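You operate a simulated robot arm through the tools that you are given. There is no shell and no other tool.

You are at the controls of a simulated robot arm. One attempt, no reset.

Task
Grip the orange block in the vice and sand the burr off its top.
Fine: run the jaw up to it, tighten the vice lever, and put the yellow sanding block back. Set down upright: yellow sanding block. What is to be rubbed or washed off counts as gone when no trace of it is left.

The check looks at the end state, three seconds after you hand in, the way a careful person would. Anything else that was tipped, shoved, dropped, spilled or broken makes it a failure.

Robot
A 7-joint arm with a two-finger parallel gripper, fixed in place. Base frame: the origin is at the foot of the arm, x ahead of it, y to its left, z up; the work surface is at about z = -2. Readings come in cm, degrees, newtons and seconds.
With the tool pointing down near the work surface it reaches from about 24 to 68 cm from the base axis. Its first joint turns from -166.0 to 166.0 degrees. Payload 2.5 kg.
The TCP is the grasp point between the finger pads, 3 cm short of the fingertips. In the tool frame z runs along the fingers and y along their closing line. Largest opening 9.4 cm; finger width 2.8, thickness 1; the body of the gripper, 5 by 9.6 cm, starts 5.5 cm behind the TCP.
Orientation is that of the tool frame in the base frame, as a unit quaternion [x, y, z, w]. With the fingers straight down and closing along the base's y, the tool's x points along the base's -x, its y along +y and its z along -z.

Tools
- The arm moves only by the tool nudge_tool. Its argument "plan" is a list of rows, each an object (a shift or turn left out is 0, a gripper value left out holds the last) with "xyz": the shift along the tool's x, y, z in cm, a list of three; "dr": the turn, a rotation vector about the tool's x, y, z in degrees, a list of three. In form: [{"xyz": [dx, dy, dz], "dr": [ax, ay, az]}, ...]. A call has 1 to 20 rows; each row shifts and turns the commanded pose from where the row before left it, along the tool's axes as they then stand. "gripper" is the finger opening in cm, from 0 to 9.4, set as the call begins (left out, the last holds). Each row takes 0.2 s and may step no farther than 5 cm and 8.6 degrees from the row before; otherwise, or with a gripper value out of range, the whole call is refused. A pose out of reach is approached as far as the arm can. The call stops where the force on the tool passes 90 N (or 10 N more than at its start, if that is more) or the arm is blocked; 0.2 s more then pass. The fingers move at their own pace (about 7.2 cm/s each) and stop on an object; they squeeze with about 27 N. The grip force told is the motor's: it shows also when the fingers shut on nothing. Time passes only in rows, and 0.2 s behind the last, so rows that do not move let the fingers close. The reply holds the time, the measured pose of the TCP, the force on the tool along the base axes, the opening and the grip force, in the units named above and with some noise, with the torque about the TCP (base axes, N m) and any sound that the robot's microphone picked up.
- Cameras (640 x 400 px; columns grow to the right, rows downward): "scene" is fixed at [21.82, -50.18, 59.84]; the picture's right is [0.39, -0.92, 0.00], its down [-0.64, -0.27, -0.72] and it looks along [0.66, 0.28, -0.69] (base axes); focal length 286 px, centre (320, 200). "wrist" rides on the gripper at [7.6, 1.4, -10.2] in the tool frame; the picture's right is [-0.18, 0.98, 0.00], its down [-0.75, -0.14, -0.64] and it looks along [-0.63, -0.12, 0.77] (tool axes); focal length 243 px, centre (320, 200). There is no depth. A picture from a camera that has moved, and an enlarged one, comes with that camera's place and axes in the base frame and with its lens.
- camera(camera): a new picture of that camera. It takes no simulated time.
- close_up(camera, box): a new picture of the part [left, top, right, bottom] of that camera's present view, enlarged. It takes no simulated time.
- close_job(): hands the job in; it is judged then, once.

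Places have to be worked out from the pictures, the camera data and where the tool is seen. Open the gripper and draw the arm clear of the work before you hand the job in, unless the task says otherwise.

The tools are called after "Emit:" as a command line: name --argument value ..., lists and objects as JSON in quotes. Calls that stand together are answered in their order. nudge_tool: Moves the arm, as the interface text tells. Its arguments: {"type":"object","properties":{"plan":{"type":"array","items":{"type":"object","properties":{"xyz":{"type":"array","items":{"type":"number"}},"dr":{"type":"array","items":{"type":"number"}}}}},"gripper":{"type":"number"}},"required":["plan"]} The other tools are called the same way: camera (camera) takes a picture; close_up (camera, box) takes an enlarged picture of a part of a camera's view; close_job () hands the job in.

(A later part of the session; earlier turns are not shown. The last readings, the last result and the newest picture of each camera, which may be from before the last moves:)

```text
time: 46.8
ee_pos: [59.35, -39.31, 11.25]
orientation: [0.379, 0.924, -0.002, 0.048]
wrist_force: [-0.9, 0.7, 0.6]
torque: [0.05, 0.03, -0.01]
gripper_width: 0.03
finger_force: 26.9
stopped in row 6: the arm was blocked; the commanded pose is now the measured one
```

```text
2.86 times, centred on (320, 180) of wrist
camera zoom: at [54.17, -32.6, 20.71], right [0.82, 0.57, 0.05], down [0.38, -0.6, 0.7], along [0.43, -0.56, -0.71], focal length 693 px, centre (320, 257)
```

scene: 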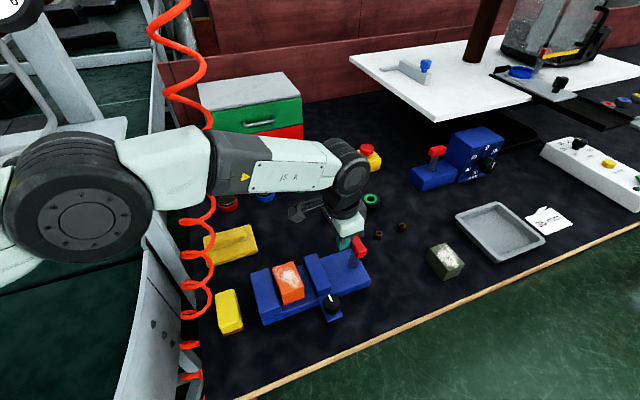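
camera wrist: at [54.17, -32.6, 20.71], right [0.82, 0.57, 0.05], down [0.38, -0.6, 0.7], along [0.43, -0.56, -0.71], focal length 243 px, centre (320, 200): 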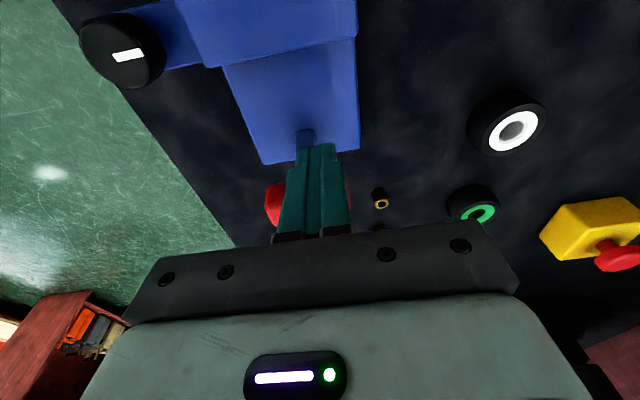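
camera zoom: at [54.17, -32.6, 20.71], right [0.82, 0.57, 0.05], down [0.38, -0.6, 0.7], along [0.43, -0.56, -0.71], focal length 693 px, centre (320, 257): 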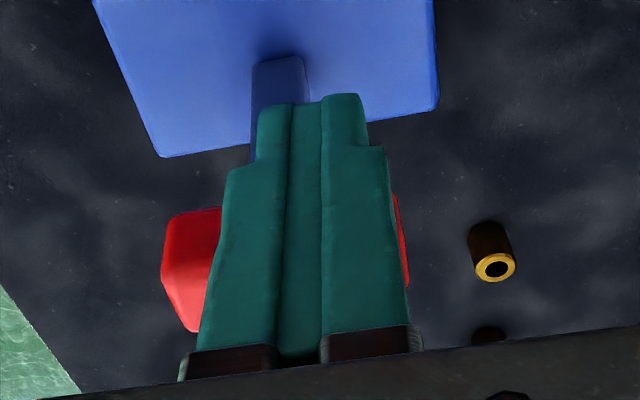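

The arm ran out of joint range for a vertical tool at that distance and drifted toward the lever. I'll back up and away from the lever, and use a 15° outward tilt, which reached far enough earlier.

Emit:
nudge_tool --plan '[{"xyz": [1.0, 0, -2.0]}, {"xyz": [1.3, -0.6, -2.0]}, {"dr": [1.0, -5, 0.2]}, {"dr": [0.9, -4.8, 0.2]}, {"xyz": [0, 0, 0]}]'

Emit:
camera --camera "wrist"

Emit:
close_up --camera "scene" --box '[250, 190, 410, 310]'

```text
time: 48.0
ee_pos: [57.0, -38.03, 14.52]
orientation: [0.382, 0.915, -0.05, 0.117]
wrist_force: [0.3, 0.0, 0.4]
torque: [0.03, -0.01, 0.01]
gripper_width: 0.0
finger_force: 26.7
```

```text
taken
camera wrist: at [50.92, -29.88, 22.4], right [0.82, 0.56, 0.04], down [0.3, -0.5, 0.81], along [0.48, -0.66, -0.58], focal length 243 px, centre (320, 200)
```

wrist: 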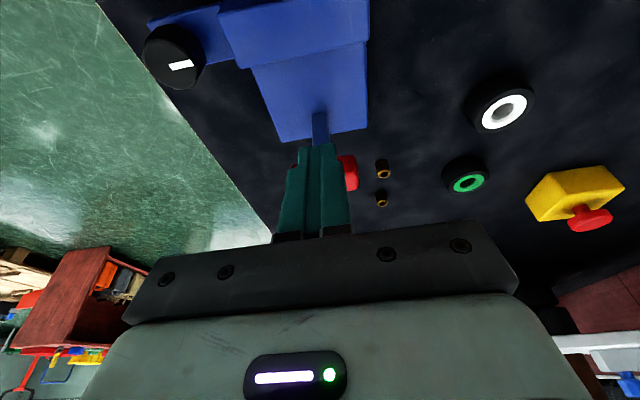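

```text
3.33 times, centred on (330, 250) of scene
camera zoom: at [21.82, -50.18, 59.84], right [0.39, -0.92, 0.0], down [-0.64, -0.27, -0.72], along [0.66, 0.28, -0.69], focal length 952 px, centre (287, 33)
```

zoom: 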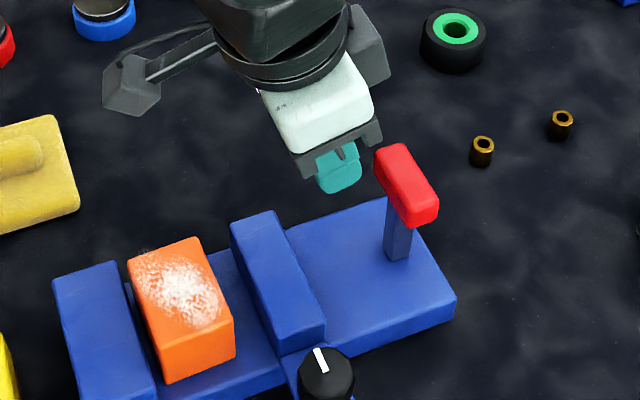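

The lever, jaw and block are undisturbed, and I'm at u=67.2, z=14.5 with a 14.6° tilt. I'll lower behind the moving jaw now.

Emit:
nudge_tool --plan '[{"xyz": [0.5, -0.4, 1.94]}, {"xyz": [0.5, 0, 1.94]}, {"xyz": [0.5, 0, 1.94]}, {"xyz": [0.5, 0, 1.94]}, {"xyz": [0.23, 0, 0.87]}, {"xyz": [0.2, 0, 0.77]}, {"xyz": [0, 0, 0]}]'

Emit:
camera --camera "wrist"

Emit:
close_up --camera "scene" --box '[250, 190, 410, 310]'

```text
time: 49.6
ee_pos: [56.56, -38.2, 4.73]
orientation: [0.382, 0.915, -0.05, 0.117]
wrist_force: [-0.9, 0.3, -0.1]
torque: [0.03, 0.0, 0.01]
gripper_width: 0.0
finger_force: 26.5
```

```text
taken
camera wrist: at [50.65, -30.16, 12.71], right [0.82, 0.56, 0.04], down [0.3, -0.5, 0.81], along [0.48, -0.66, -0.58], focal length 243 px, centre (320, 200)
```

wrist: 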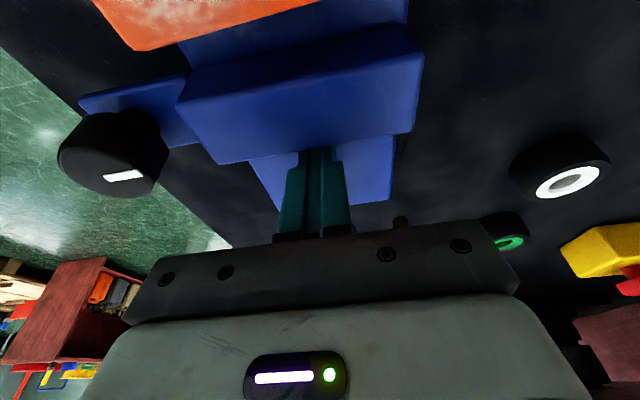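

```text
3.33 times, centred on (330, 250) of scene
camera zoom: at [21.82, -50.18, 59.84], right [0.39, -0.92, 0.0], down [-0.64, -0.27, -0.72], along [0.66, 0.28, -0.69], focal length 952 px, centre (287, 33)
```

zoom: 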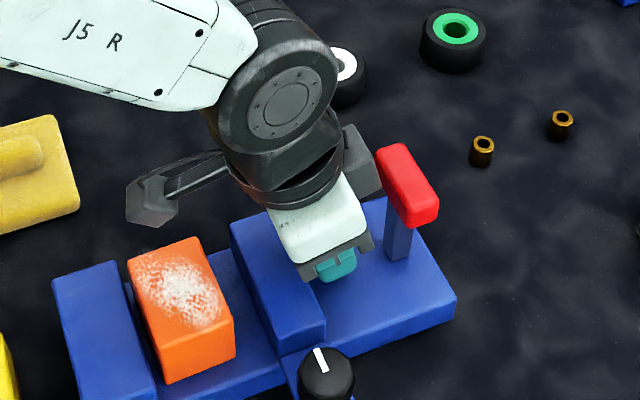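

I'm behind the jaw at u=67.0, z=4.7, clear of everything. I'll push gently toward the block in 0.3 cm rows and watch the force.

Emit:
nudge_tool --plan '[{"xyz": [0.29, 0, -0.076]}, {"xyz": [0.29, 0, -0.076]}, {"xyz": [0.29, 0, -0.076]}, {"xyz": [0.29, 0, -0.076]}, {"xyz": [0, 0, 0]}]'

Emit:
close_up --camera "scene" --box '[250, 190, 410, 310]'

```text
time: 50.8
ee_pos: [55.76, -37.27, 4.69]
orientation: [0.382, 0.915, -0.051, 0.117]
wrist_force: [-0.2, -0.4, -0.3]
torque: [0.0, 0.0, 0.03]
gripper_width: 0.02
finger_force: 26.2
```

```text
3.33 times, centred on (330, 250) of scene
camera zoom: at [21.82, -50.18, 59.84], right [0.39, -0.92, 0.0], down [-0.64, -0.27, -0.72], along [0.66, 0.28, -0.69], focal length 952 px, centre (287, 33)
```

zoom: 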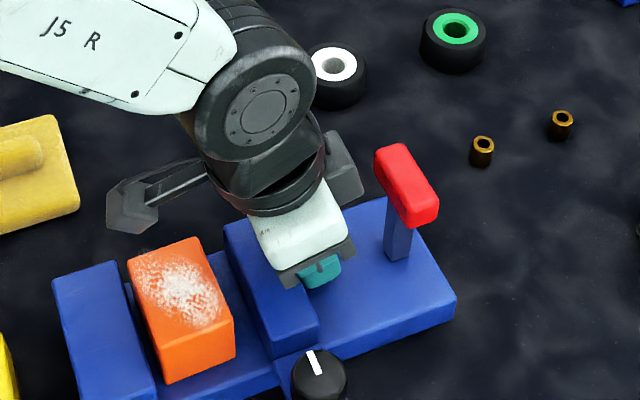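

The jaw and its knob slid about half a centimetre with almost no force, so it's a plain slide. I'll keep pushing it up to the block.

Emit:
nudge_tool --plan '[{"xyz": [0.34, 0, -0.088]}, {"xyz": [0.34, 0, -0.088]}, {"xyz": [0.34, 0, -0.088]}, {"xyz": [0.34, 0, -0.088]}, {"xyz": [0.34, 0, -0.088]}, {"xyz": [0.34, 0, -0.088]}, {"xyz": [0, 0, 0]}]'

Emit:
close_up --camera "scene" --box '[250, 190, 410, 310]'

```text
time: 52.4
ee_pos: [54.18, -35.8, 4.92]
orientation: [0.382, 0.915, -0.051, 0.118]
wrist_force: [0.6, -0.9, 0.9]
torque: [0.01, -0.01, -0.03]
gripper_width: 0.0
finger_force: 27.1
```

```text
3.33 times, centred on (330, 250) of scene
camera zoom: at [21.82, -50.18, 59.84], right [0.39, -0.92, 0.0], down [-0.64, -0.27, -0.72], along [0.66, 0.28, -0.69], focal length 952 px, centre (287, 33)
```

zoom: 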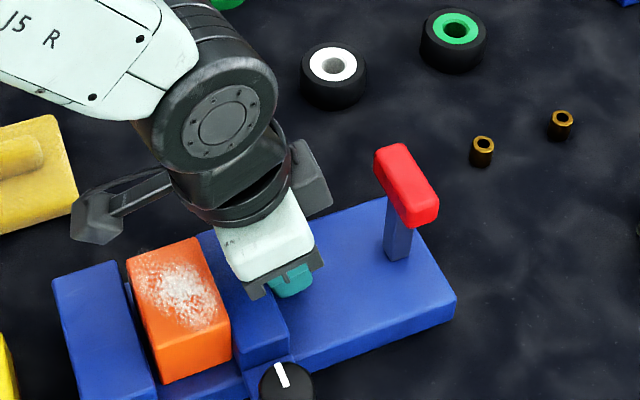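

The jaw has now reached the block. I'll keep pushing in 0.2 cm rows until the block seats against the fixed jaw and the force rises.

Emit:
nudge_tool --plan '[{"xyz": [0.194, 0, -0.05]}, {"xyz": [0.194, 0, -0.05]}, {"xyz": [0.194, 0, -0.05]}, {"xyz": [0, 0, 0]}]'

Emit:
close_up --camera "scene" --box '[250, 230, 350, 310]'

```text
time: 53.4
ee_pos: [53.84, -35.52, 4.82]
orientation: [0.382, 0.915, -0.052, 0.118]
wrist_force: [9.1, -8.7, -1.6]
torque: [-0.1, -0.04, 0.05]
gripper_width: 0.0
finger_force: 26.9
```

```text
5.00 times, centred on (300, 270) of scene
camera zoom: at [21.82, -50.18, 59.84], right [0.39, -0.92, 0.0], down [-0.64, -0.27, -0.72], along [0.66, 0.28, -0.69], focal length 1429 px, centre (420, -150)
```

zoom: 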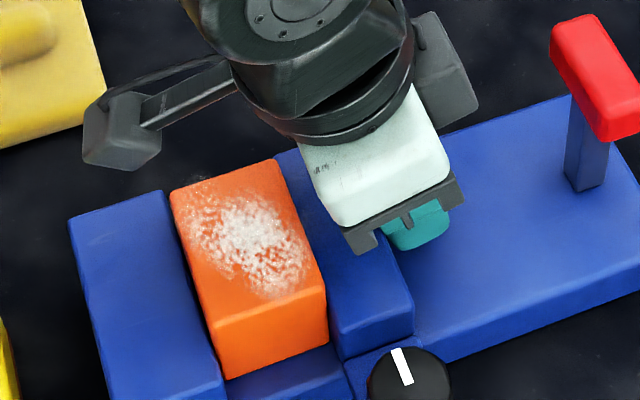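

The force has risen to about 12 N, so the block is seated between both jaws. One more small push to square it up, then I'll back off and check that the jaw stays.

Emit:
nudge_tool --plan '[{"xyz": [0.15, 0, -0.04]}, {"xyz": [0.1, 0, -0.03]}, {"xyz": [0, 0, 0]}]'

Emit:
nudge_tool --plan '[{"xyz": [-0.4, 0, 0.1]}, {"xyz": [-0.6, 0, 0.1]}, {"xyz": [-0.5, 0, -2.0]}, {"xyz": [-0.5, 0, -2.4]}, {"xyz": [-0.6, 0, -2.4]}, {"xyz": [-0.6, 0, -2.4]}, {"xyz": [0, 0, 0]}]'

Emit:
close_up --camera "scene" --box '[240, 220, 380, 320]'

Emit:
camera --camera "wrist"

```text
time: 54.2
ee_pos: [53.8, -35.42, 5.02]
orientation: [0.382, 0.915, -0.052, 0.122]
wrist_force: [22.0, -25.6, 1.7]
torque: [-0.13, -0.24, 0.09]
gripper_width: 0.01
finger_force: 27.2
```

```text
time: 55.8
ee_pos: [54.24, -35.88, 14.34]
orientation: [0.382, 0.915, -0.051, 0.117]
wrist_force: [-0.5, 0.6, -0.7]
torque: [-0.01, -0.01, 0.0]
gripper_width: 0.01
finger_force: 27.2
```

```text
4.00 times, centred on (310, 270) of scene
camera zoom: at [21.82, -50.18, 59.84], right [0.39, -0.92, 0.0], down [-0.64, -0.27, -0.72], along [0.66, 0.28, -0.69], focal length 1143 px, centre (360, -80)
```

zoom: 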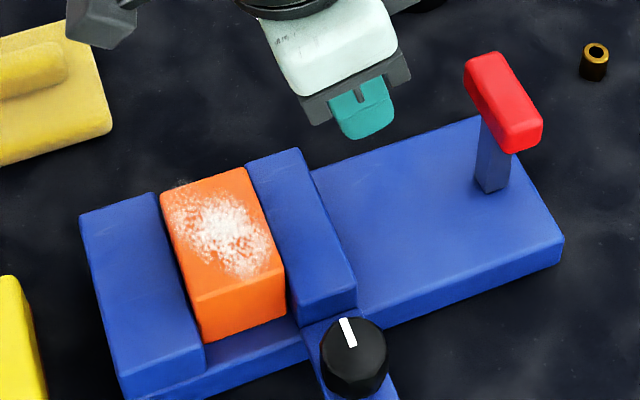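

```text
taken
camera wrist: at [48.31, -27.81, 22.25], right [0.82, 0.56, 0.04], down [0.3, -0.5, 0.81], along [0.48, -0.66, -0.58], focal length 243 px, centre (320, 200)
```

wrist: 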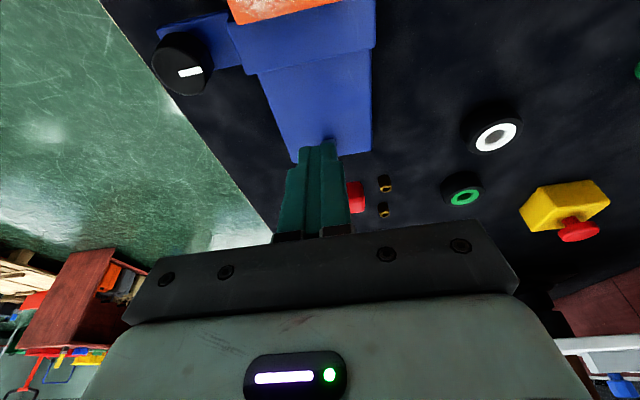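

The block is flush between the jaws, and the jaw stayed put. Now the lever: it stands upright with its red T-bar at u≈72.6, z≈7.6 to 9.4. I'll come in from the near side and test it gently.

Emit:
nudge_tool --plan '[{"xyz": [-2.5, 0, 0.65]}, {"xyz": [-2.5, 0, 0.65]}, {"xyz": [0.55, 0, 2.1]}, {"xyz": [0.55, 0, 2.1]}, {"xyz": [0, 0, 0]}]'

Emit:
camera --camera "wrist"

Emit:
close_up --camera "scene" --box '[290, 200, 410, 290]'

```text
time: 57.0
ee_pos: [57.87, -39.5, 9.85]
orientation: [0.382, 0.915, -0.052, 0.118]
wrist_force: [-0.1, 1.0, -0.3]
torque: [0.01, 0.0, 0.02]
gripper_width: 0.01
finger_force: 26.9
```

```text
taken
camera wrist: at [51.94, -31.53, 17.85], right [0.82, 0.56, 0.04], down [0.3, -0.5, 0.81], along [0.48, -0.66, -0.58], focal length 243 px, centre (320, 200)
```

wrist: 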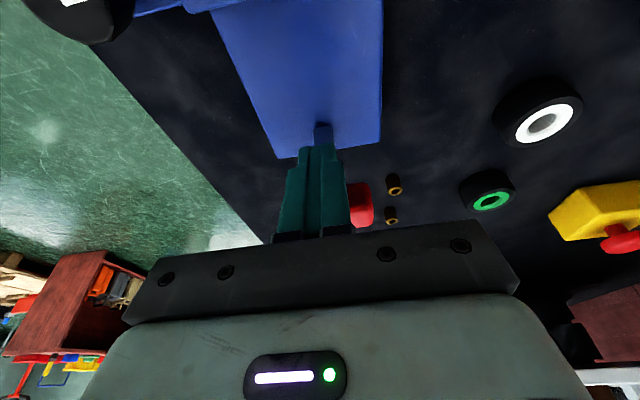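

```text
4.44 times, centred on (350, 245) of scene
camera zoom: at [21.82, -50.18, 59.84], right [0.39, -0.92, 0.0], down [-0.64, -0.27, -0.72], along [0.66, 0.28, -0.69], focal length 1270 px, centre (187, 0)
```

zoom: 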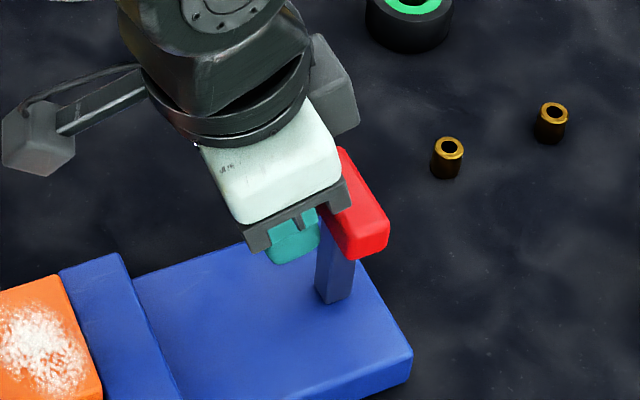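

The fingers are just in front of the handle. I'll push outward in small rows and check the force.

Emit:
nudge_tool --plan '[{"xyz": [-0.29, 0, 0.076]}, {"xyz": [-0.29, 0, 0.076]}, {"xyz": [-0.29, 0, 0.076]}, {"xyz": [-0.29, 0, 0.076]}, {"xyz": [-0.29, 0, 0.076]}, {"xyz": [0, 0, 0]}]'

Emit:
close_up --camera "scene" --box '[290, 200, 410, 290]'

```text
time: 58.4
ee_pos: [58.84, -40.55, 9.97]
orientation: [0.382, 0.915, -0.051, 0.116]
wrist_force: [-0.1, 1.7, -0.1]
torque: [-0.02, 0.07, -0.02]
gripper_width: 0.02
finger_force: 27.1
```

```text
4.44 times, centred on (350, 245) of scene
camera zoom: at [21.82, -50.18, 59.84], right [0.39, -0.92, 0.0], down [-0.64, -0.27, -0.72], along [0.66, 0.28, -0.69], focal length 1270 px, centre (187, 0)
```

zoom: 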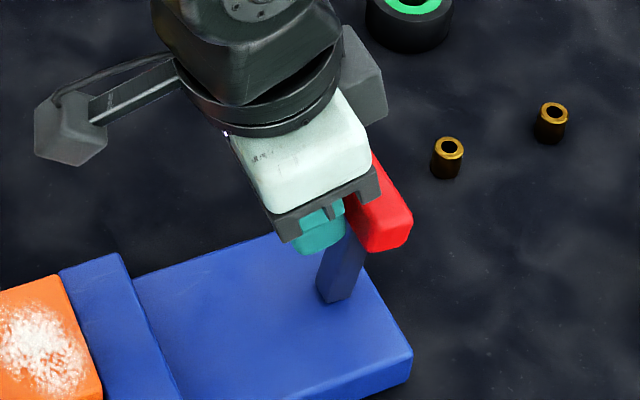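

The lever tilts outward with only about 1.5 N, so it's free in this direction. I'll keep pushing and follow its arc to find the end stop.

Emit:
nudge_tool --plan '[{"xyz": [-0.441, 0, 0.29]}, {"xyz": [-0.441, 0, 0.29]}, {"xyz": [-0.441, 0, 0.29]}, {"xyz": [-0.441, 0, 0.29]}, {"xyz": [-0.441, 0, 0.29]}, {"xyz": [-0.441, 0, 0.29]}, {"xyz": [0, 0, 0]}]'

Emit:
close_up --camera "scene" --box '[270, 200, 430, 310]'

Emit:
camera --camera "wrist"

```text
time: 60.2
ee_pos: [63.17, -42.63, 14.36]
orientation: [0.376, 0.912, -0.049, 0.153]
wrist_force: [0.9, 0.3, 0.4]
torque: [0.0, 0.01, 0.01]
gripper_width: 0.02
finger_force: 26.8
stopped in row 7: the arm was blocked; the commanded pose is now the measured one
```

```text
3.64 times, centred on (350, 255) of scene
camera zoom: at [21.82, -50.18, 59.84], right [0.39, -0.92, 0.0], down [-0.64, -0.27, -0.72], along [0.66, 0.28, -0.69], focal length 1039 px, centre (211, 0)
```

zoom: 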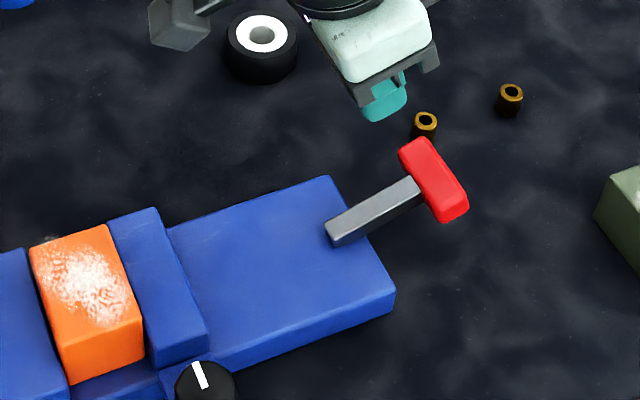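

```text
taken
camera wrist: at [56.64, -34.59, 21.63], right [0.81, 0.58, 0.08], down [0.25, -0.48, 0.84], along [0.52, -0.67, -0.53], focal length 243 px, centre (320, 200)
```

wrist: 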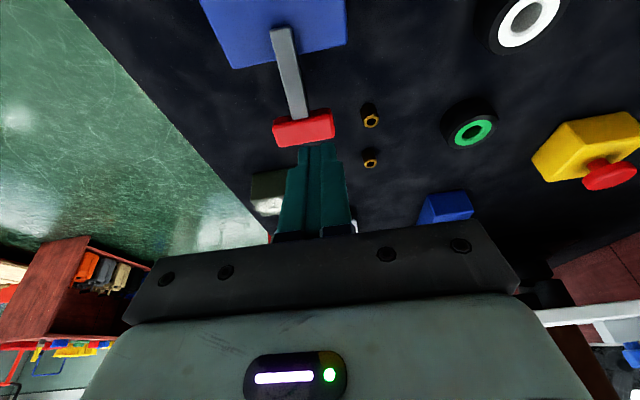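

The lever is now thrown over to about 69° from vertical, with its handle at u≈80, z≈3.6, and my tool drifted up and clear. I need to know whether that's its end stop, so I'll come over the handle with more tilt and press down gently.

Emit:
nudge_tool --plan '[{"dr": [0.5, -6.4, 0.1]}, {"dr": [0.5, -6.4, 0.1]}, {"dr": [0.5, -6.3, 0]}, {"xyz": [0, -0.6, 1.7]}, {"xyz": [0, -0.6, 1.7]}, {"xyz": [0, -0.6, 1.6]}, {"xyz": [0, 0, 0]}]'

Emit:
camera --camera "wrist"

Emit:
close_up --camera "scene" --box '[310, 190, 470, 300]'

```text
time: 61.8
ee_pos: [64.37, -45.89, 10.26]
orientation: [0.365, 0.874, -0.122, 0.297]
wrist_force: [-0.4, -0.3, 0.7]
torque: [0.06, 0.01, 0.01]
gripper_width: 0.01
finger_force: 27.3
```

```text
taken
camera wrist: at [56.64, -36.18, 13.7], right [0.8, 0.59, 0.12], down [0.04, -0.25, 0.97], along [0.6, -0.77, -0.23], focal length 243 px, centre (320, 200)
```

wrist: 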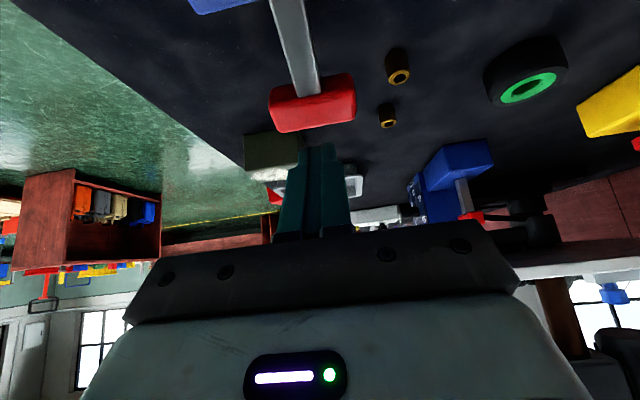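

```text
3.64 times, centred on (390, 245) of scene
camera zoom: at [21.82, -50.18, 59.84], right [0.39, -0.92, 0.0], down [-0.64, -0.27, -0.72], along [0.66, 0.28, -0.69], focal length 1039 px, centre (66, 36)
```

zoom: 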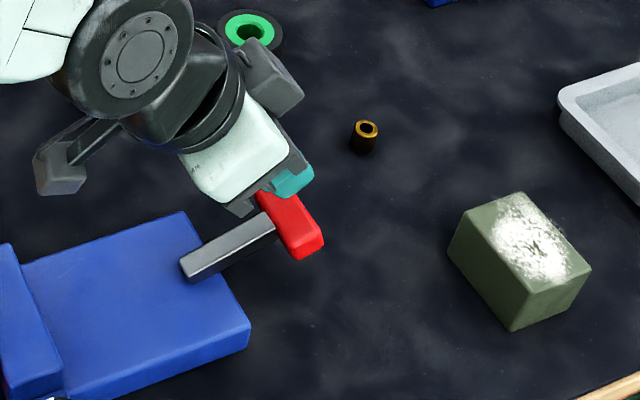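

My fingertips are right above the fallen handle. I'll move slightly outward and press down in small steps to feel for the stop.

Emit:
nudge_tool --plan '[{"xyz": [-0.48, 0, 0.37]}, {"xyz": [0.4, 0, 0.52]}, {"xyz": [0.4, 0, 0.52]}, {"xyz": [0.3, 0, 0.4]}, {"xyz": [0, 0, 0]}]'

```text
time: 63.2
ee_pos: [66.81, -46.45, 13.5]
orientation: [0.362, 0.864, -0.12, 0.328]
wrist_force: [0.1, 0.8, 0.1]
torque: [0.0, 0.05, 0.01]
gripper_width: 0.02
finger_force: 27.0
stopped in row 5: the arm was blocked; the commanded pose is now the measured one
```

The arm got blocked again and moved itself up to z=13.5, with no tool force. I'll look at the whole scene, the arm's posture and the lever before going on.

Emit:
camera --camera "scene"

Emit:
close_up --camera "scene" --box '[310, 190, 470, 300]'

Emit:
camera --camera "wrist"

```text
taken
```

scene: 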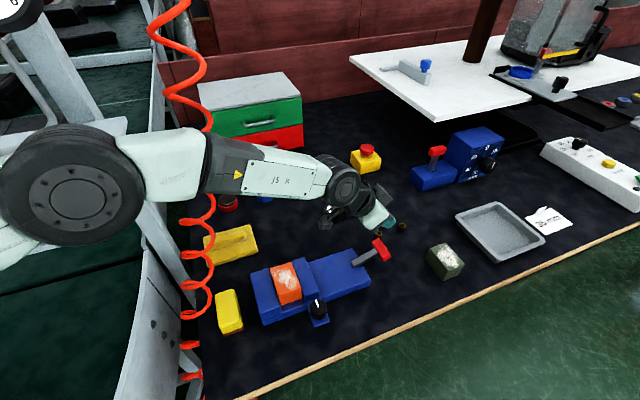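

```text
3.64 times, centred on (390, 245) of scene
camera zoom: at [21.82, -50.18, 59.84], right [0.39, -0.92, 0.0], down [-0.64, -0.27, -0.72], along [0.66, 0.28, -0.69], focal length 1039 px, centre (66, 36)
```

zoom: 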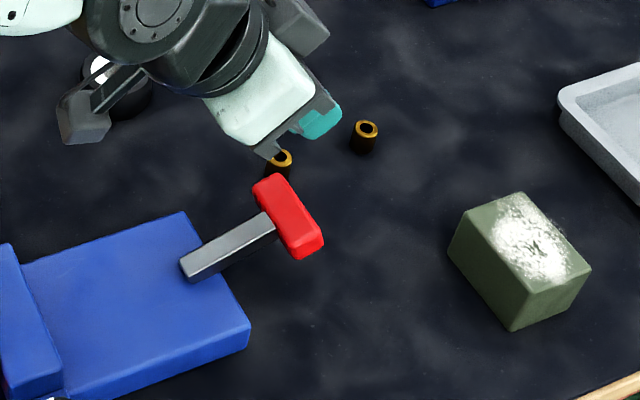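

```text
taken
camera wrist: at [58.74, -36.76, 16.22], right [0.79, 0.6, 0.15], down [-0.01, -0.23, 0.97], along [0.61, -0.77, -0.17], focal length 243 px, centre (320, 200)
```

wrist: 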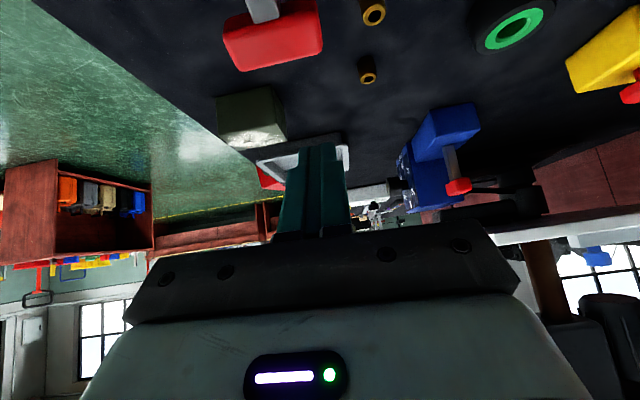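

The lever stays put at the same angle. I'll test its stop from a lower v, pressing on the handle's near end at v≈10.8, which keeps the arm nearer the line where it worked well earlier.

Emit:
nudge_tool --plan '[{"xyz": [0, -1.8, 0]}, {"xyz": [0, -1.8, 0], "dr": [1.7, 3.4, -0.4]}, {"xyz": [1.5, 0, 0.94]}, {"xyz": [1.5, 0, 0.94]}, {"xyz": [1.3, 0, 0.8]}, {"xyz": [0, 0, 0]}]'

Emit:
close_up --camera "scene" --box '[310, 190, 470, 300]'

Emit:
camera --camera "wrist"

```text
time: 64.8
ee_pos: [63.09, -48.82, 10.71]
orientation: [0.372, 0.866, -0.128, 0.309]
wrist_force: [0.0, -0.5, 0.2]
torque: [-0.01, 0.0, -0.01]
gripper_width: 0.0
finger_force: 27.2
stopped in row 6: the arm was blocked; the commanded pose is now the measured one
```

```text
3.64 times, centred on (390, 245) of scene
camera zoom: at [21.82, -50.18, 59.84], right [0.39, -0.92, 0.0], down [-0.64, -0.27, -0.72], along [0.66, 0.28, -0.69], focal length 1039 px, centre (66, 36)
```

zoom: 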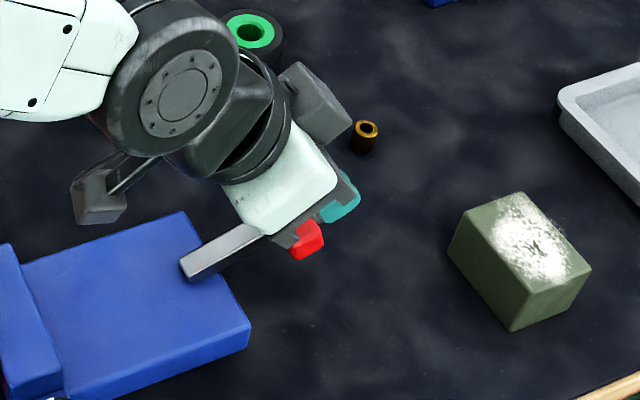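

```text
taken
camera wrist: at [55.51, -39.0, 13.89], right [0.81, 0.58, 0.13], down [0.02, -0.23, 0.97], along [0.59, -0.78, -0.2], focal length 243 px, centre (320, 200)
```

wrist: 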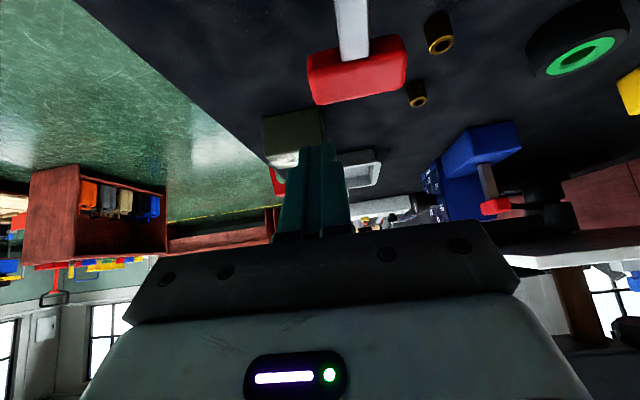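

The arm was blocked again with zero tool force, so something upstream is limiting it. I'll look at the full scene to compare the arm's posture.

Emit:
camera --camera "scene"

Emit:
close_up --camera "scene" --box '[0, 100, 400, 350]'

```text
taken
```

scene: 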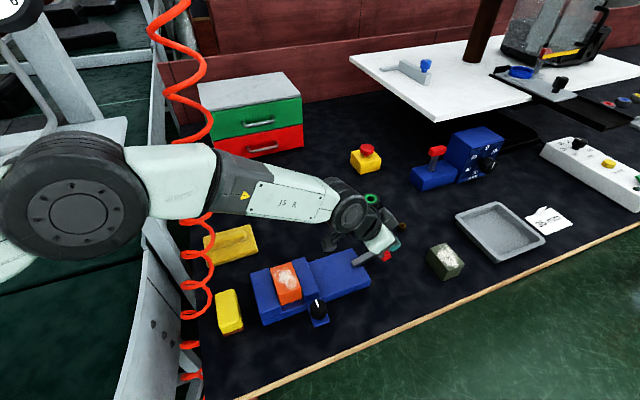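

```text
1.60 times, centred on (200, 225) of scene
camera zoom: at [21.82, -50.18, 59.84], right [0.39, -0.92, 0.0], down [-0.64, -0.27, -0.72], along [0.66, 0.28, -0.69], focal length 457 px, centre (512, 160)
```

zoom: 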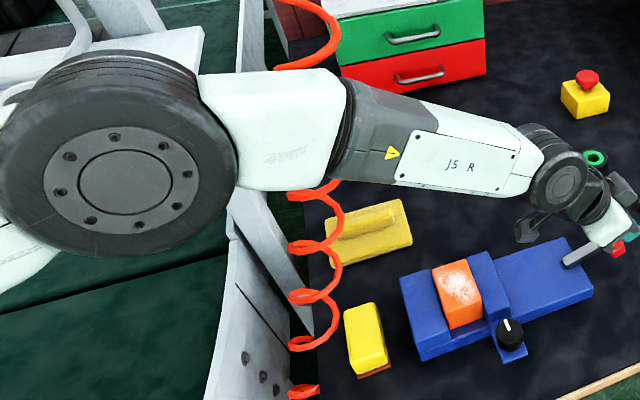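

The lever measures about 68.6° and hasn't moved, which fits a stop near 1.2 rad. Rather than force the arm there, I'll test whether the jaw is locked by nudging the jaw's knob outward gently, so I'll move back to near the knob.

Emit:
nudge_tool --plan '[{"xyz": [1.95, -0.85, -2.36]}, {"xyz": [1.95, -0.85, -2.36]}, {"xyz": [1.95, -0.85, -2.36]}, {"xyz": [1.95, -0.85, -2.36]}, {"xyz": [1.95, -0.85, -2.36]}, {"xyz": [1.95, -0.85, -2.36]}, {"dr": [0, 7.8, 0]}, {"dr": [0, 7.8, 0]}, {"dr": [0, 7.8, 0]}, {"dr": [0, 7.8, 0]}, {"dr": [0, 7.8, -1.4]}, {"xyz": [0, 0, 0]}]'

Emit:
camera --camera "wrist"

Emit:
camera --camera "scene"

```text
time: 67.4
ee_pos: [46.89, -39.28, 14.16]
orientation: [0.381, 0.924, 0.004, 0.0]
wrist_force: [-0.2, 1.0, -0.4]
torque: [0.0, -0.01, 0.01]
gripper_width: 0.02
finger_force: 26.7
```

```text
taken
camera wrist: at [42.44, -33.1, 24.4], right [0.82, 0.57, 0.01], down [0.43, -0.64, 0.64], along [0.37, -0.52, -0.77], focal length 243 px, centre (320, 200)
```

wrist: 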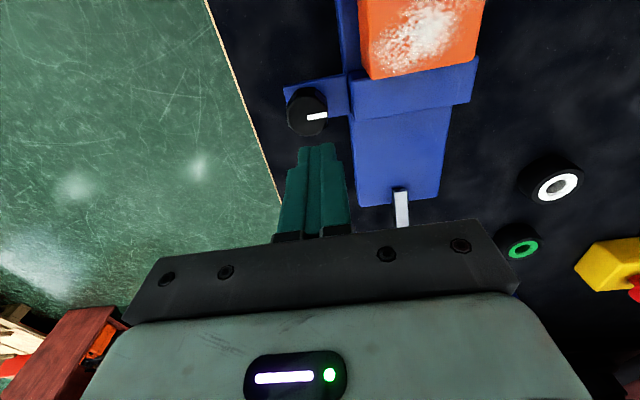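

```text
taken
```

scene: 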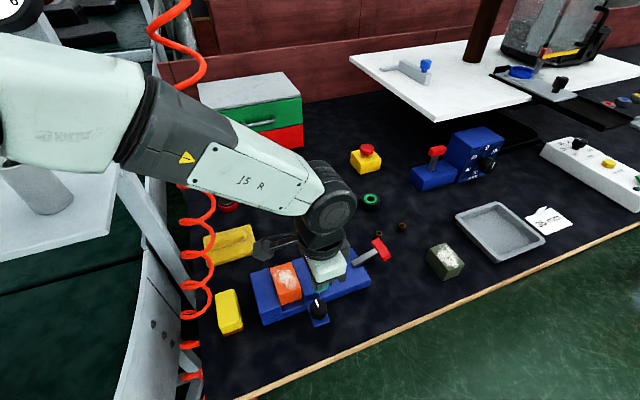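

The knob is at about u=60.3, v=4.65 and the lever is still over. I'll lower the closed fingers on its near side.

Emit:
nudge_tool --plan '[{"xyz": [2.2, -0.35, 0]}, {"xyz": [2.2, -0.35, 0]}, {"xyz": [0, 0, 3.5]}, {"xyz": [0, 0, 3.5]}, {"xyz": [0, 0, 2.5]}, {"xyz": [0, 0, 0.8]}, {"xyz": [0, 0, 0]}]'

Emit:
camera --camera "wrist"

Emit:
close_up --camera "scene" --box '[240, 230, 400, 330]'

```text
time: 69.0
ee_pos: [43.34, -36.59, 3.88]
orientation: [0.382, 0.924, 0.003, 0.001]
wrist_force: [0.1, -0.2, 0.1]
torque: [0.01, 0.01, -0.02]
gripper_width: 0.02
finger_force: 26.6
```

```text
taken
camera wrist: at [38.81, -30.48, 14.04], right [0.82, 0.57, 0.01], down [0.43, -0.63, 0.64], along [0.37, -0.52, -0.77], focal length 243 px, centre (320, 200)
```

wrist: 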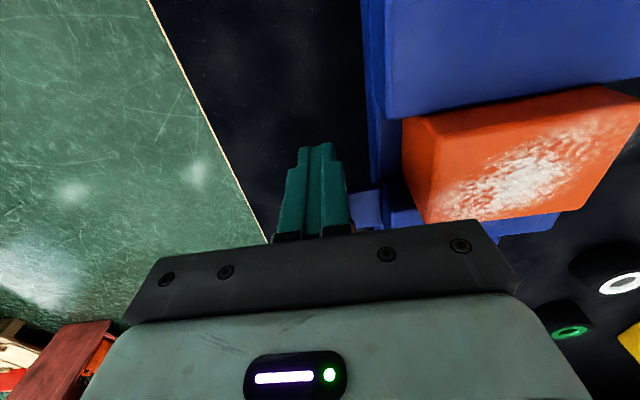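

```text
4.00 times, centred on (320, 280) of scene
camera zoom: at [21.82, -50.18, 59.84], right [0.39, -0.92, 0.0], down [-0.64, -0.27, -0.72], along [0.66, 0.28, -0.69], focal length 1143 px, centre (320, -120)
```

zoom: 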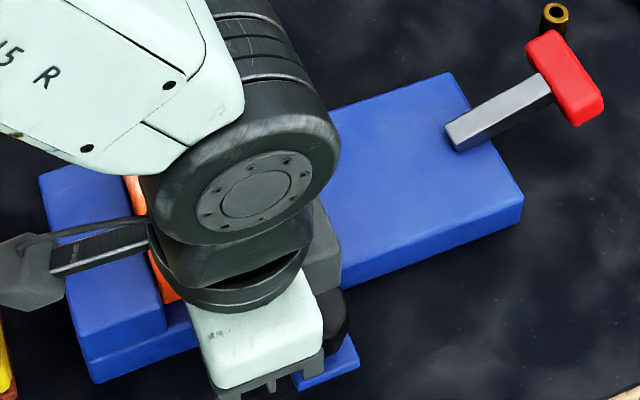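

I'm in place on the near side of the knob. A gentle outward nudge in 0.2 cm steps will show whether the jaw is locked.

Emit:
nudge_tool --plan '[{"xyz": [-0.2, 0, 0]}, {"xyz": [-0.2, 0, 0]}, {"xyz": [-0.2, 0, 0]}, {"xyz": [-0.2, 0, 0]}, {"xyz": [0, 0, 0]}]'

```text
time: 70.2
ee_pos: [43.72, -37.11, 3.78]
orientation: [0.381, 0.925, 0.005, -0.001]
wrist_force: [-14.0, 10.4, 7.1]
torque: [-0.2, -0.19, -0.09]
gripper_width: 0.0
finger_force: 26.6
```

At 17 N the jaw doesn't move, where before it slid with almost nothing, so the lever is tight and the vice is locked. I'll back off, rise, and move toward the yellow sanding block to look at it.

Emit:
nudge_tool --plan '[{"xyz": [0.6, 0, 0]}, {"xyz": [0.3, 0, -1.5]}, {"xyz": [0, 0, -4]}, {"xyz": [0, 0, -4]}, {"xyz": [0, 0, -4]}, {"xyz": [3.5, 1.8, 0]}, {"xyz": [3.5, 1.8, 0]}, {"xyz": [3.5, 1.8, 0]}, {"xyz": [2.0, 1.5, 0]}, {"xyz": [0, 0, 0]}]'

Emit:
camera --camera "wrist"

Emit:
camera --camera "scene"

```text
time: 72.4
ee_pos: [39.11, -22.84, 17.46]
orientation: [0.38, 0.925, 0.003, 0.0]
wrist_force: [-0.1, 0.1, -0.3]
torque: [-0.01, 0.0, -0.02]
gripper_width: 0.01
finger_force: 27.5
```

```text
taken
camera wrist: at [34.66, -16.72, 27.68], right [0.82, 0.57, 0.01], down [0.43, -0.64, 0.64], along [0.37, -0.52, -0.77], focal length 243 px, centre (320, 200)
```

wrist: 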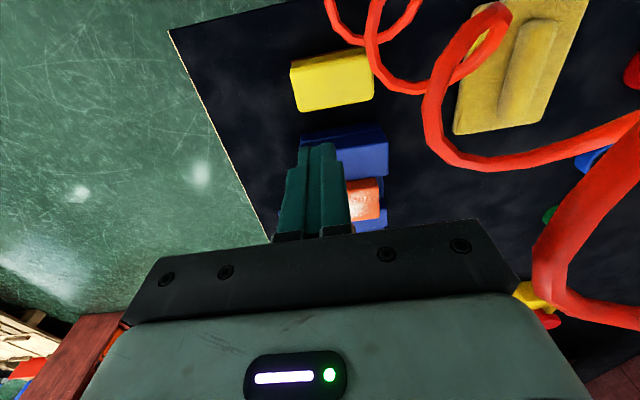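

```text
taken
```

scene: 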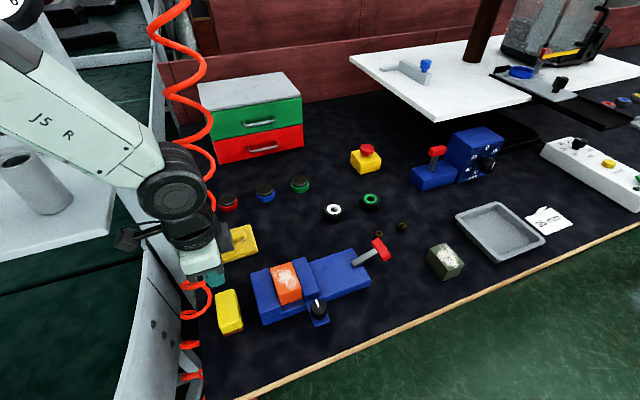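

I can see the sanding block well from here, with the hose hanging close beside it. I'll zoom in to measure both.

Emit:
close_up --camera "wrist" --box '[260, 0, 420, 130]'

Emit:
close_up --camera "scene" --box '[180, 240, 280, 350]'

Emit:
close_up --camera "scene" --box '[240, 230, 400, 330]'

```text
3.08 times, centred on (340, 65) of wrist
camera zoom: at [34.66, -16.72, 27.68], right [0.82, 0.57, 0.01], down [0.43, -0.64, 0.64], along [0.37, -0.52, -0.77], focal length 746 px, centre (258, 615)
```

zoom: 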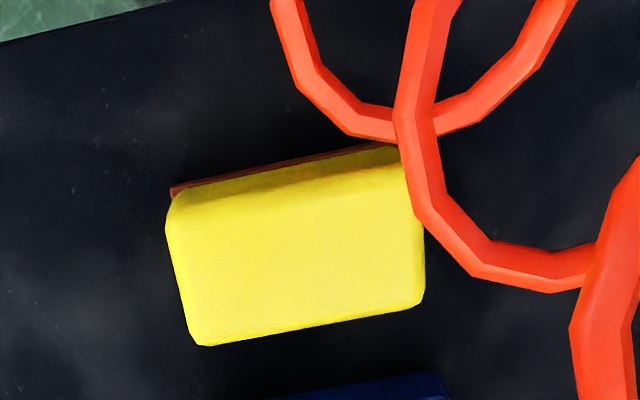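

```text
3.64 times, centred on (230, 295) of scene
camera zoom: at [21.82, -50.18, 59.84], right [0.39, -0.92, 0.0], down [-0.64, -0.27, -0.72], along [0.66, 0.28, -0.69], focal length 1039 px, centre (647, -146)
```

zoom: 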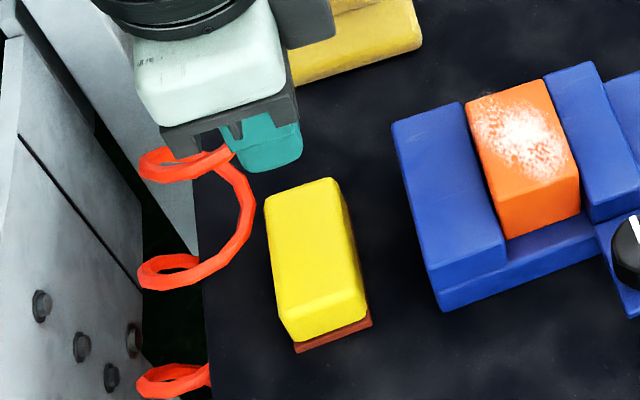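

```text
4.00 times, centred on (320, 280) of scene
camera zoom: at [21.82, -50.18, 59.84], right [0.39, -0.92, 0.0], down [-0.64, -0.27, -0.72], along [0.66, 0.28, -0.69], focal length 1143 px, centre (320, -120)
```

zoom: 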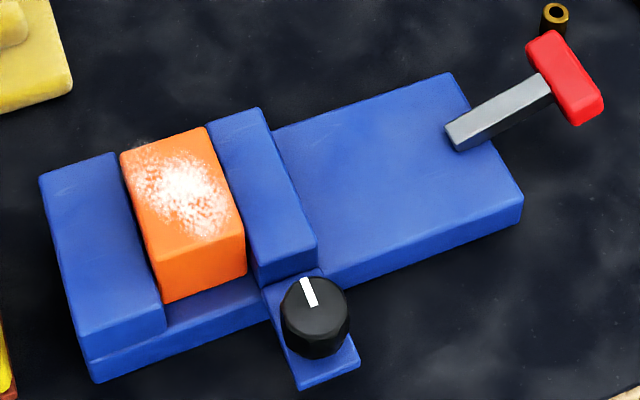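

The sanding block spans about u 41.0 to 45.2, v 8.9 to 16.7, with its top at z≈1.5 and the brown abrasive face down. The hose lies right against its +v end. To stay clear of it I'll turn the tool 90° and grip the block across its short side, so I rotate here first.

Emit:
nudge_tool --plan '[{"dr": [0, 0, -8.2]}, {"dr": [0, 0, -8.2]}, {"dr": [0, 0, -8.2]}, {"dr": [0, 0, -8.2]}, {"dr": [0, 0, -8.2]}, {"dr": [0, 0, -8.2]}, {"dr": [0, 0, -8.2]}, {"dr": [0, 0, -8.2]}, {"dr": [0, 0, -8.2]}, {"dr": [0, 0, -8.2]}, {"dr": [0, 0, -7.7]}, {"xyz": [0, 0, 0]}]' --gripper 6.0

Emit:
camera --camera "wrist"

Emit:
camera --camera "scene"

```text
time: 75.0
ee_pos: [39.13, -22.97, 17.34]
orientation: [-0.382, 0.924, 0.003, 0.003]
wrist_force: [0.5, 0.7, -0.8]
torque: [-0.03, 0.0, -0.01]
gripper_width: 6.01
finger_force: 0.1
```

```text
taken
camera wrist: at [32.72, -27.51, 27.59], right [-0.57, 0.82, 0.0], down [0.63, 0.43, 0.65], along [0.53, 0.37, -0.76], focal length 243 px, centre (320, 200)
```

wrist: 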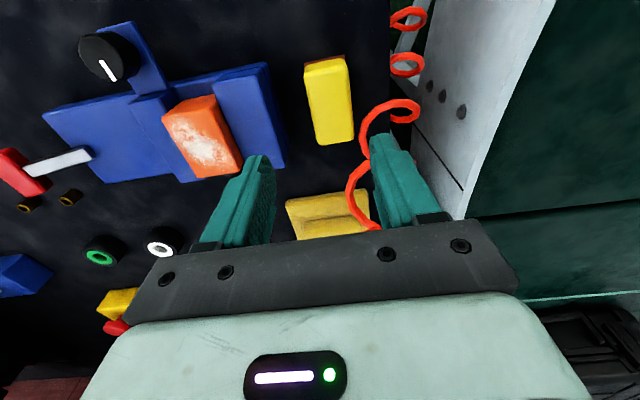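

```text
taken
```

scene: 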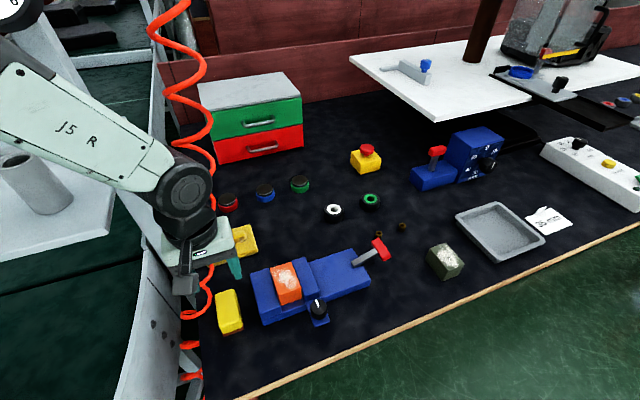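

The tool is now aligned across the block: tool x points along -v and tool y along -u. I'll zoom in to judge the hose's distance relative to the block.

Emit:
close_up --camera "wrist" --box '[280, 30, 440, 150]'

Emit:
close_up --camera "wrist" --box '[280, 90, 440, 240]'

Emit:
close_up --camera "scene" --box '[150, 130, 270, 350]'

```text
3.33 times, centred on (360, 90) of wrist
camera zoom: at [32.72, -27.51, 27.59], right [-0.57, 0.82, 0.0], down [0.63, 0.43, 0.65], along [0.53, 0.37, -0.76], focal length 809 px, centre (187, 567)
```

zoom: 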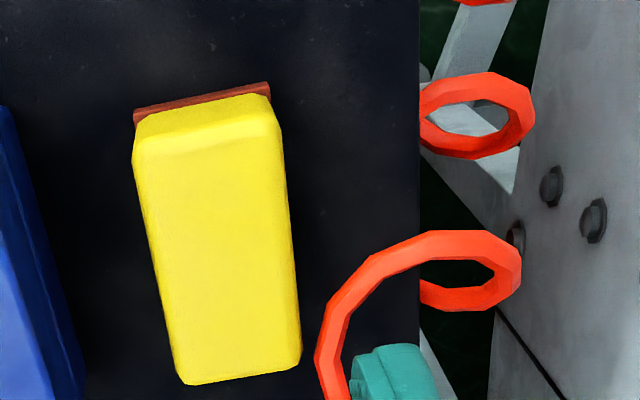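

```text
2.67 times, centred on (360, 165) of wrist
camera zoom: at [32.72, -27.51, 27.59], right [-0.57, 0.82, 0.0], down [0.63, 0.43, 0.65], along [0.53, 0.37, -0.76], focal length 647 px, centre (213, 293)
```

zoom: 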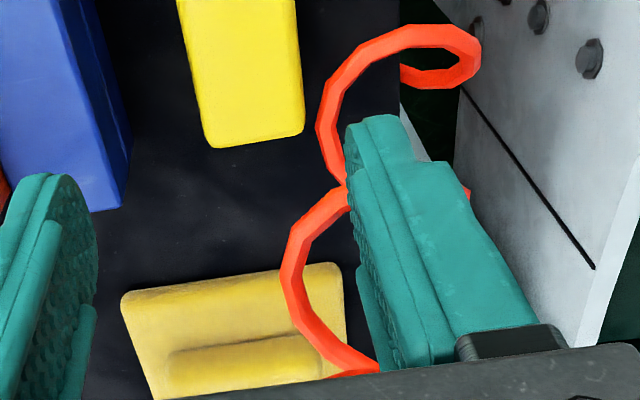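

```text
1.82 times, centred on (210, 240) of scene
camera zoom: at [21.82, -50.18, 59.84], right [0.39, -0.92, 0.0], down [-0.64, -0.27, -0.72], along [0.66, 0.28, -0.69], focal length 520 px, centre (520, 127)
```

zoom: 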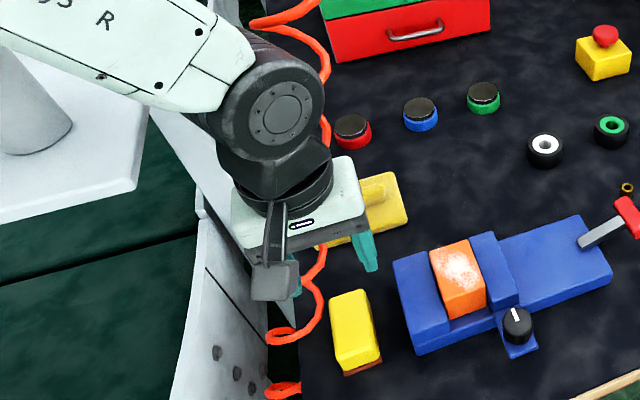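

The block's centre is at u≈43.1, v≈12.8, and the hose only passes beyond its +v end (v≥16.5), so gripping at v≈12.4 is clear. I'll go down over it with a 6 cm opening.

Emit:
nudge_tool --plan '[{"xyz": [-0.97, 0.83, 0]}, {"xyz": [0, 0, 4]}, {"xyz": [0, 0, 4]}, {"xyz": [0, 0, 3.5]}, {"xyz": [0, 0, 0]}]' --gripper 6.0

Emit:
camera --camera "wrist"

Emit:
close_up --camera "scene" --box '[170, 240, 290, 350]'

```text
time: 76.2
ee_pos: [39.13, -21.51, 5.95]
orientation: [-0.383, 0.924, 0.002, 0.003]
wrist_force: [-0.9, 0.1, -0.1]
torque: [-0.02, 0.01, -0.03]
gripper_width: 6.0
finger_force: 0.1
```

```text
taken
camera wrist: at [32.77, -26.13, 16.09], right [-0.56, 0.83, 0.0], down [0.63, 0.43, 0.65], along [0.53, 0.37, -0.76], focal length 243 px, centre (320, 200)
```

wrist: 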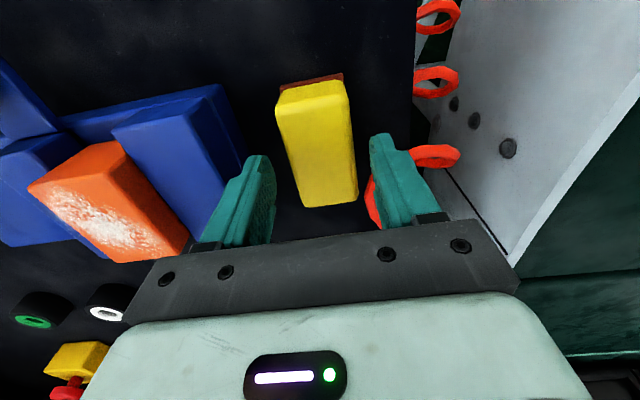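

```text
3.64 times, centred on (230, 295) of scene
camera zoom: at [21.82, -50.18, 59.84], right [0.39, -0.92, 0.0], down [-0.64, -0.27, -0.72], along [0.66, 0.28, -0.69], focal length 1039 px, centre (647, -146)
```

zoom: 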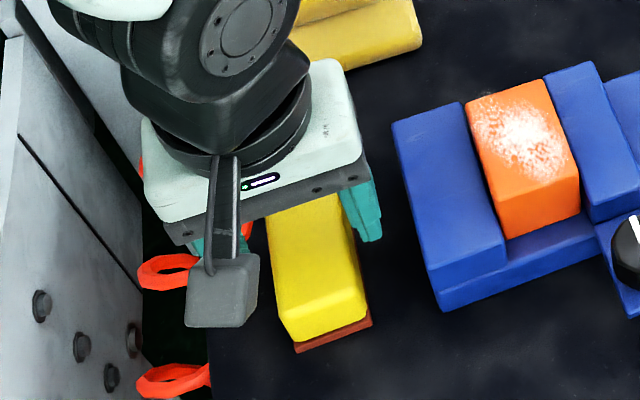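

The fingers are centred on the block with no contact. I'll go down to z≈1.7, which keeps the tips above the abrasive face, and close.

Emit:
nudge_tool --plan '[{"xyz": [0, 0, 1.6]}, {"xyz": [0, 0, 1.5]}, {"xyz": [0, 0, 1.1]}, {"xyz": [0, 0, 0]}]'

Emit:
nudge_tool --plan '[{"xyz": [0, 0, 0]}, {"xyz": [0, 0, 0]}, {"xyz": [0, 0, 0]}]' --gripper 2.5

Emit:
camera --camera "wrist"

Emit:
close_up --camera "scene" --box '[170, 240, 290, 350]'

```text
time: 77.2
ee_pos: [39.35, -21.76, 1.78]
orientation: [-0.383, 0.924, 0.002, 0.002]
wrist_force: [0.6, -0.1, 0.2]
torque: [0.02, -0.04, 0.0]
gripper_width: 5.96
finger_force: 0.1
```

```text
time: 78.0
ee_pos: [39.2, -21.58, 1.77]
orientation: [-0.382, 0.924, 0.002, 0.002]
wrist_force: [0.5, -0.2, 0.6]
torque: [0.0, -0.02, 0.03]
gripper_width: 4.81
finger_force: 26.8
```

```text
taken
camera wrist: at [32.77, -26.14, 11.88], right [-0.56, 0.83, 0.0], down [0.63, 0.43, 0.65], along [0.53, 0.37, -0.76], focal length 243 px, centre (320, 200)
```

wrist: 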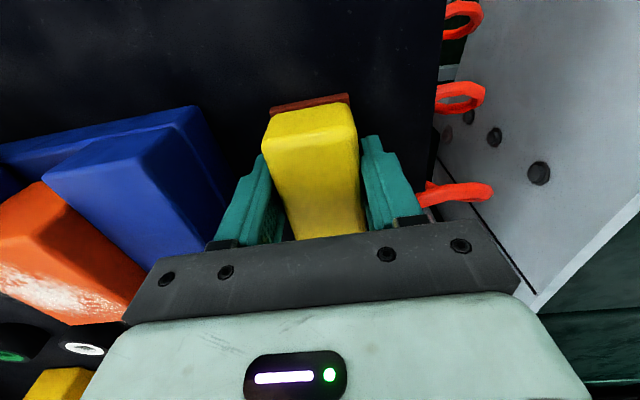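

```text
3.64 times, centred on (230, 295) of scene
camera zoom: at [21.82, -50.18, 59.84], right [0.39, -0.92, 0.0], down [-0.64, -0.27, -0.72], along [0.66, 0.28, -0.69], focal length 1039 px, centre (647, -146)
```

zoom: 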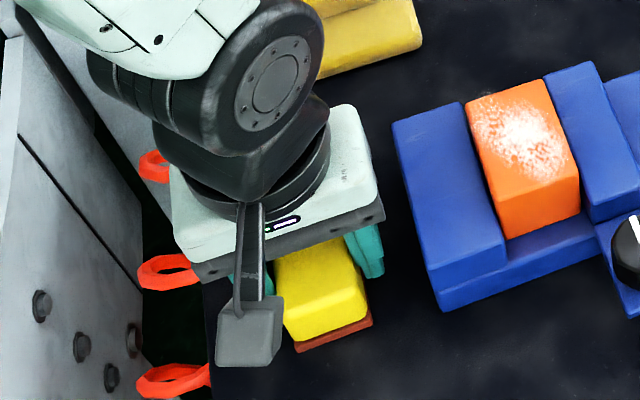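

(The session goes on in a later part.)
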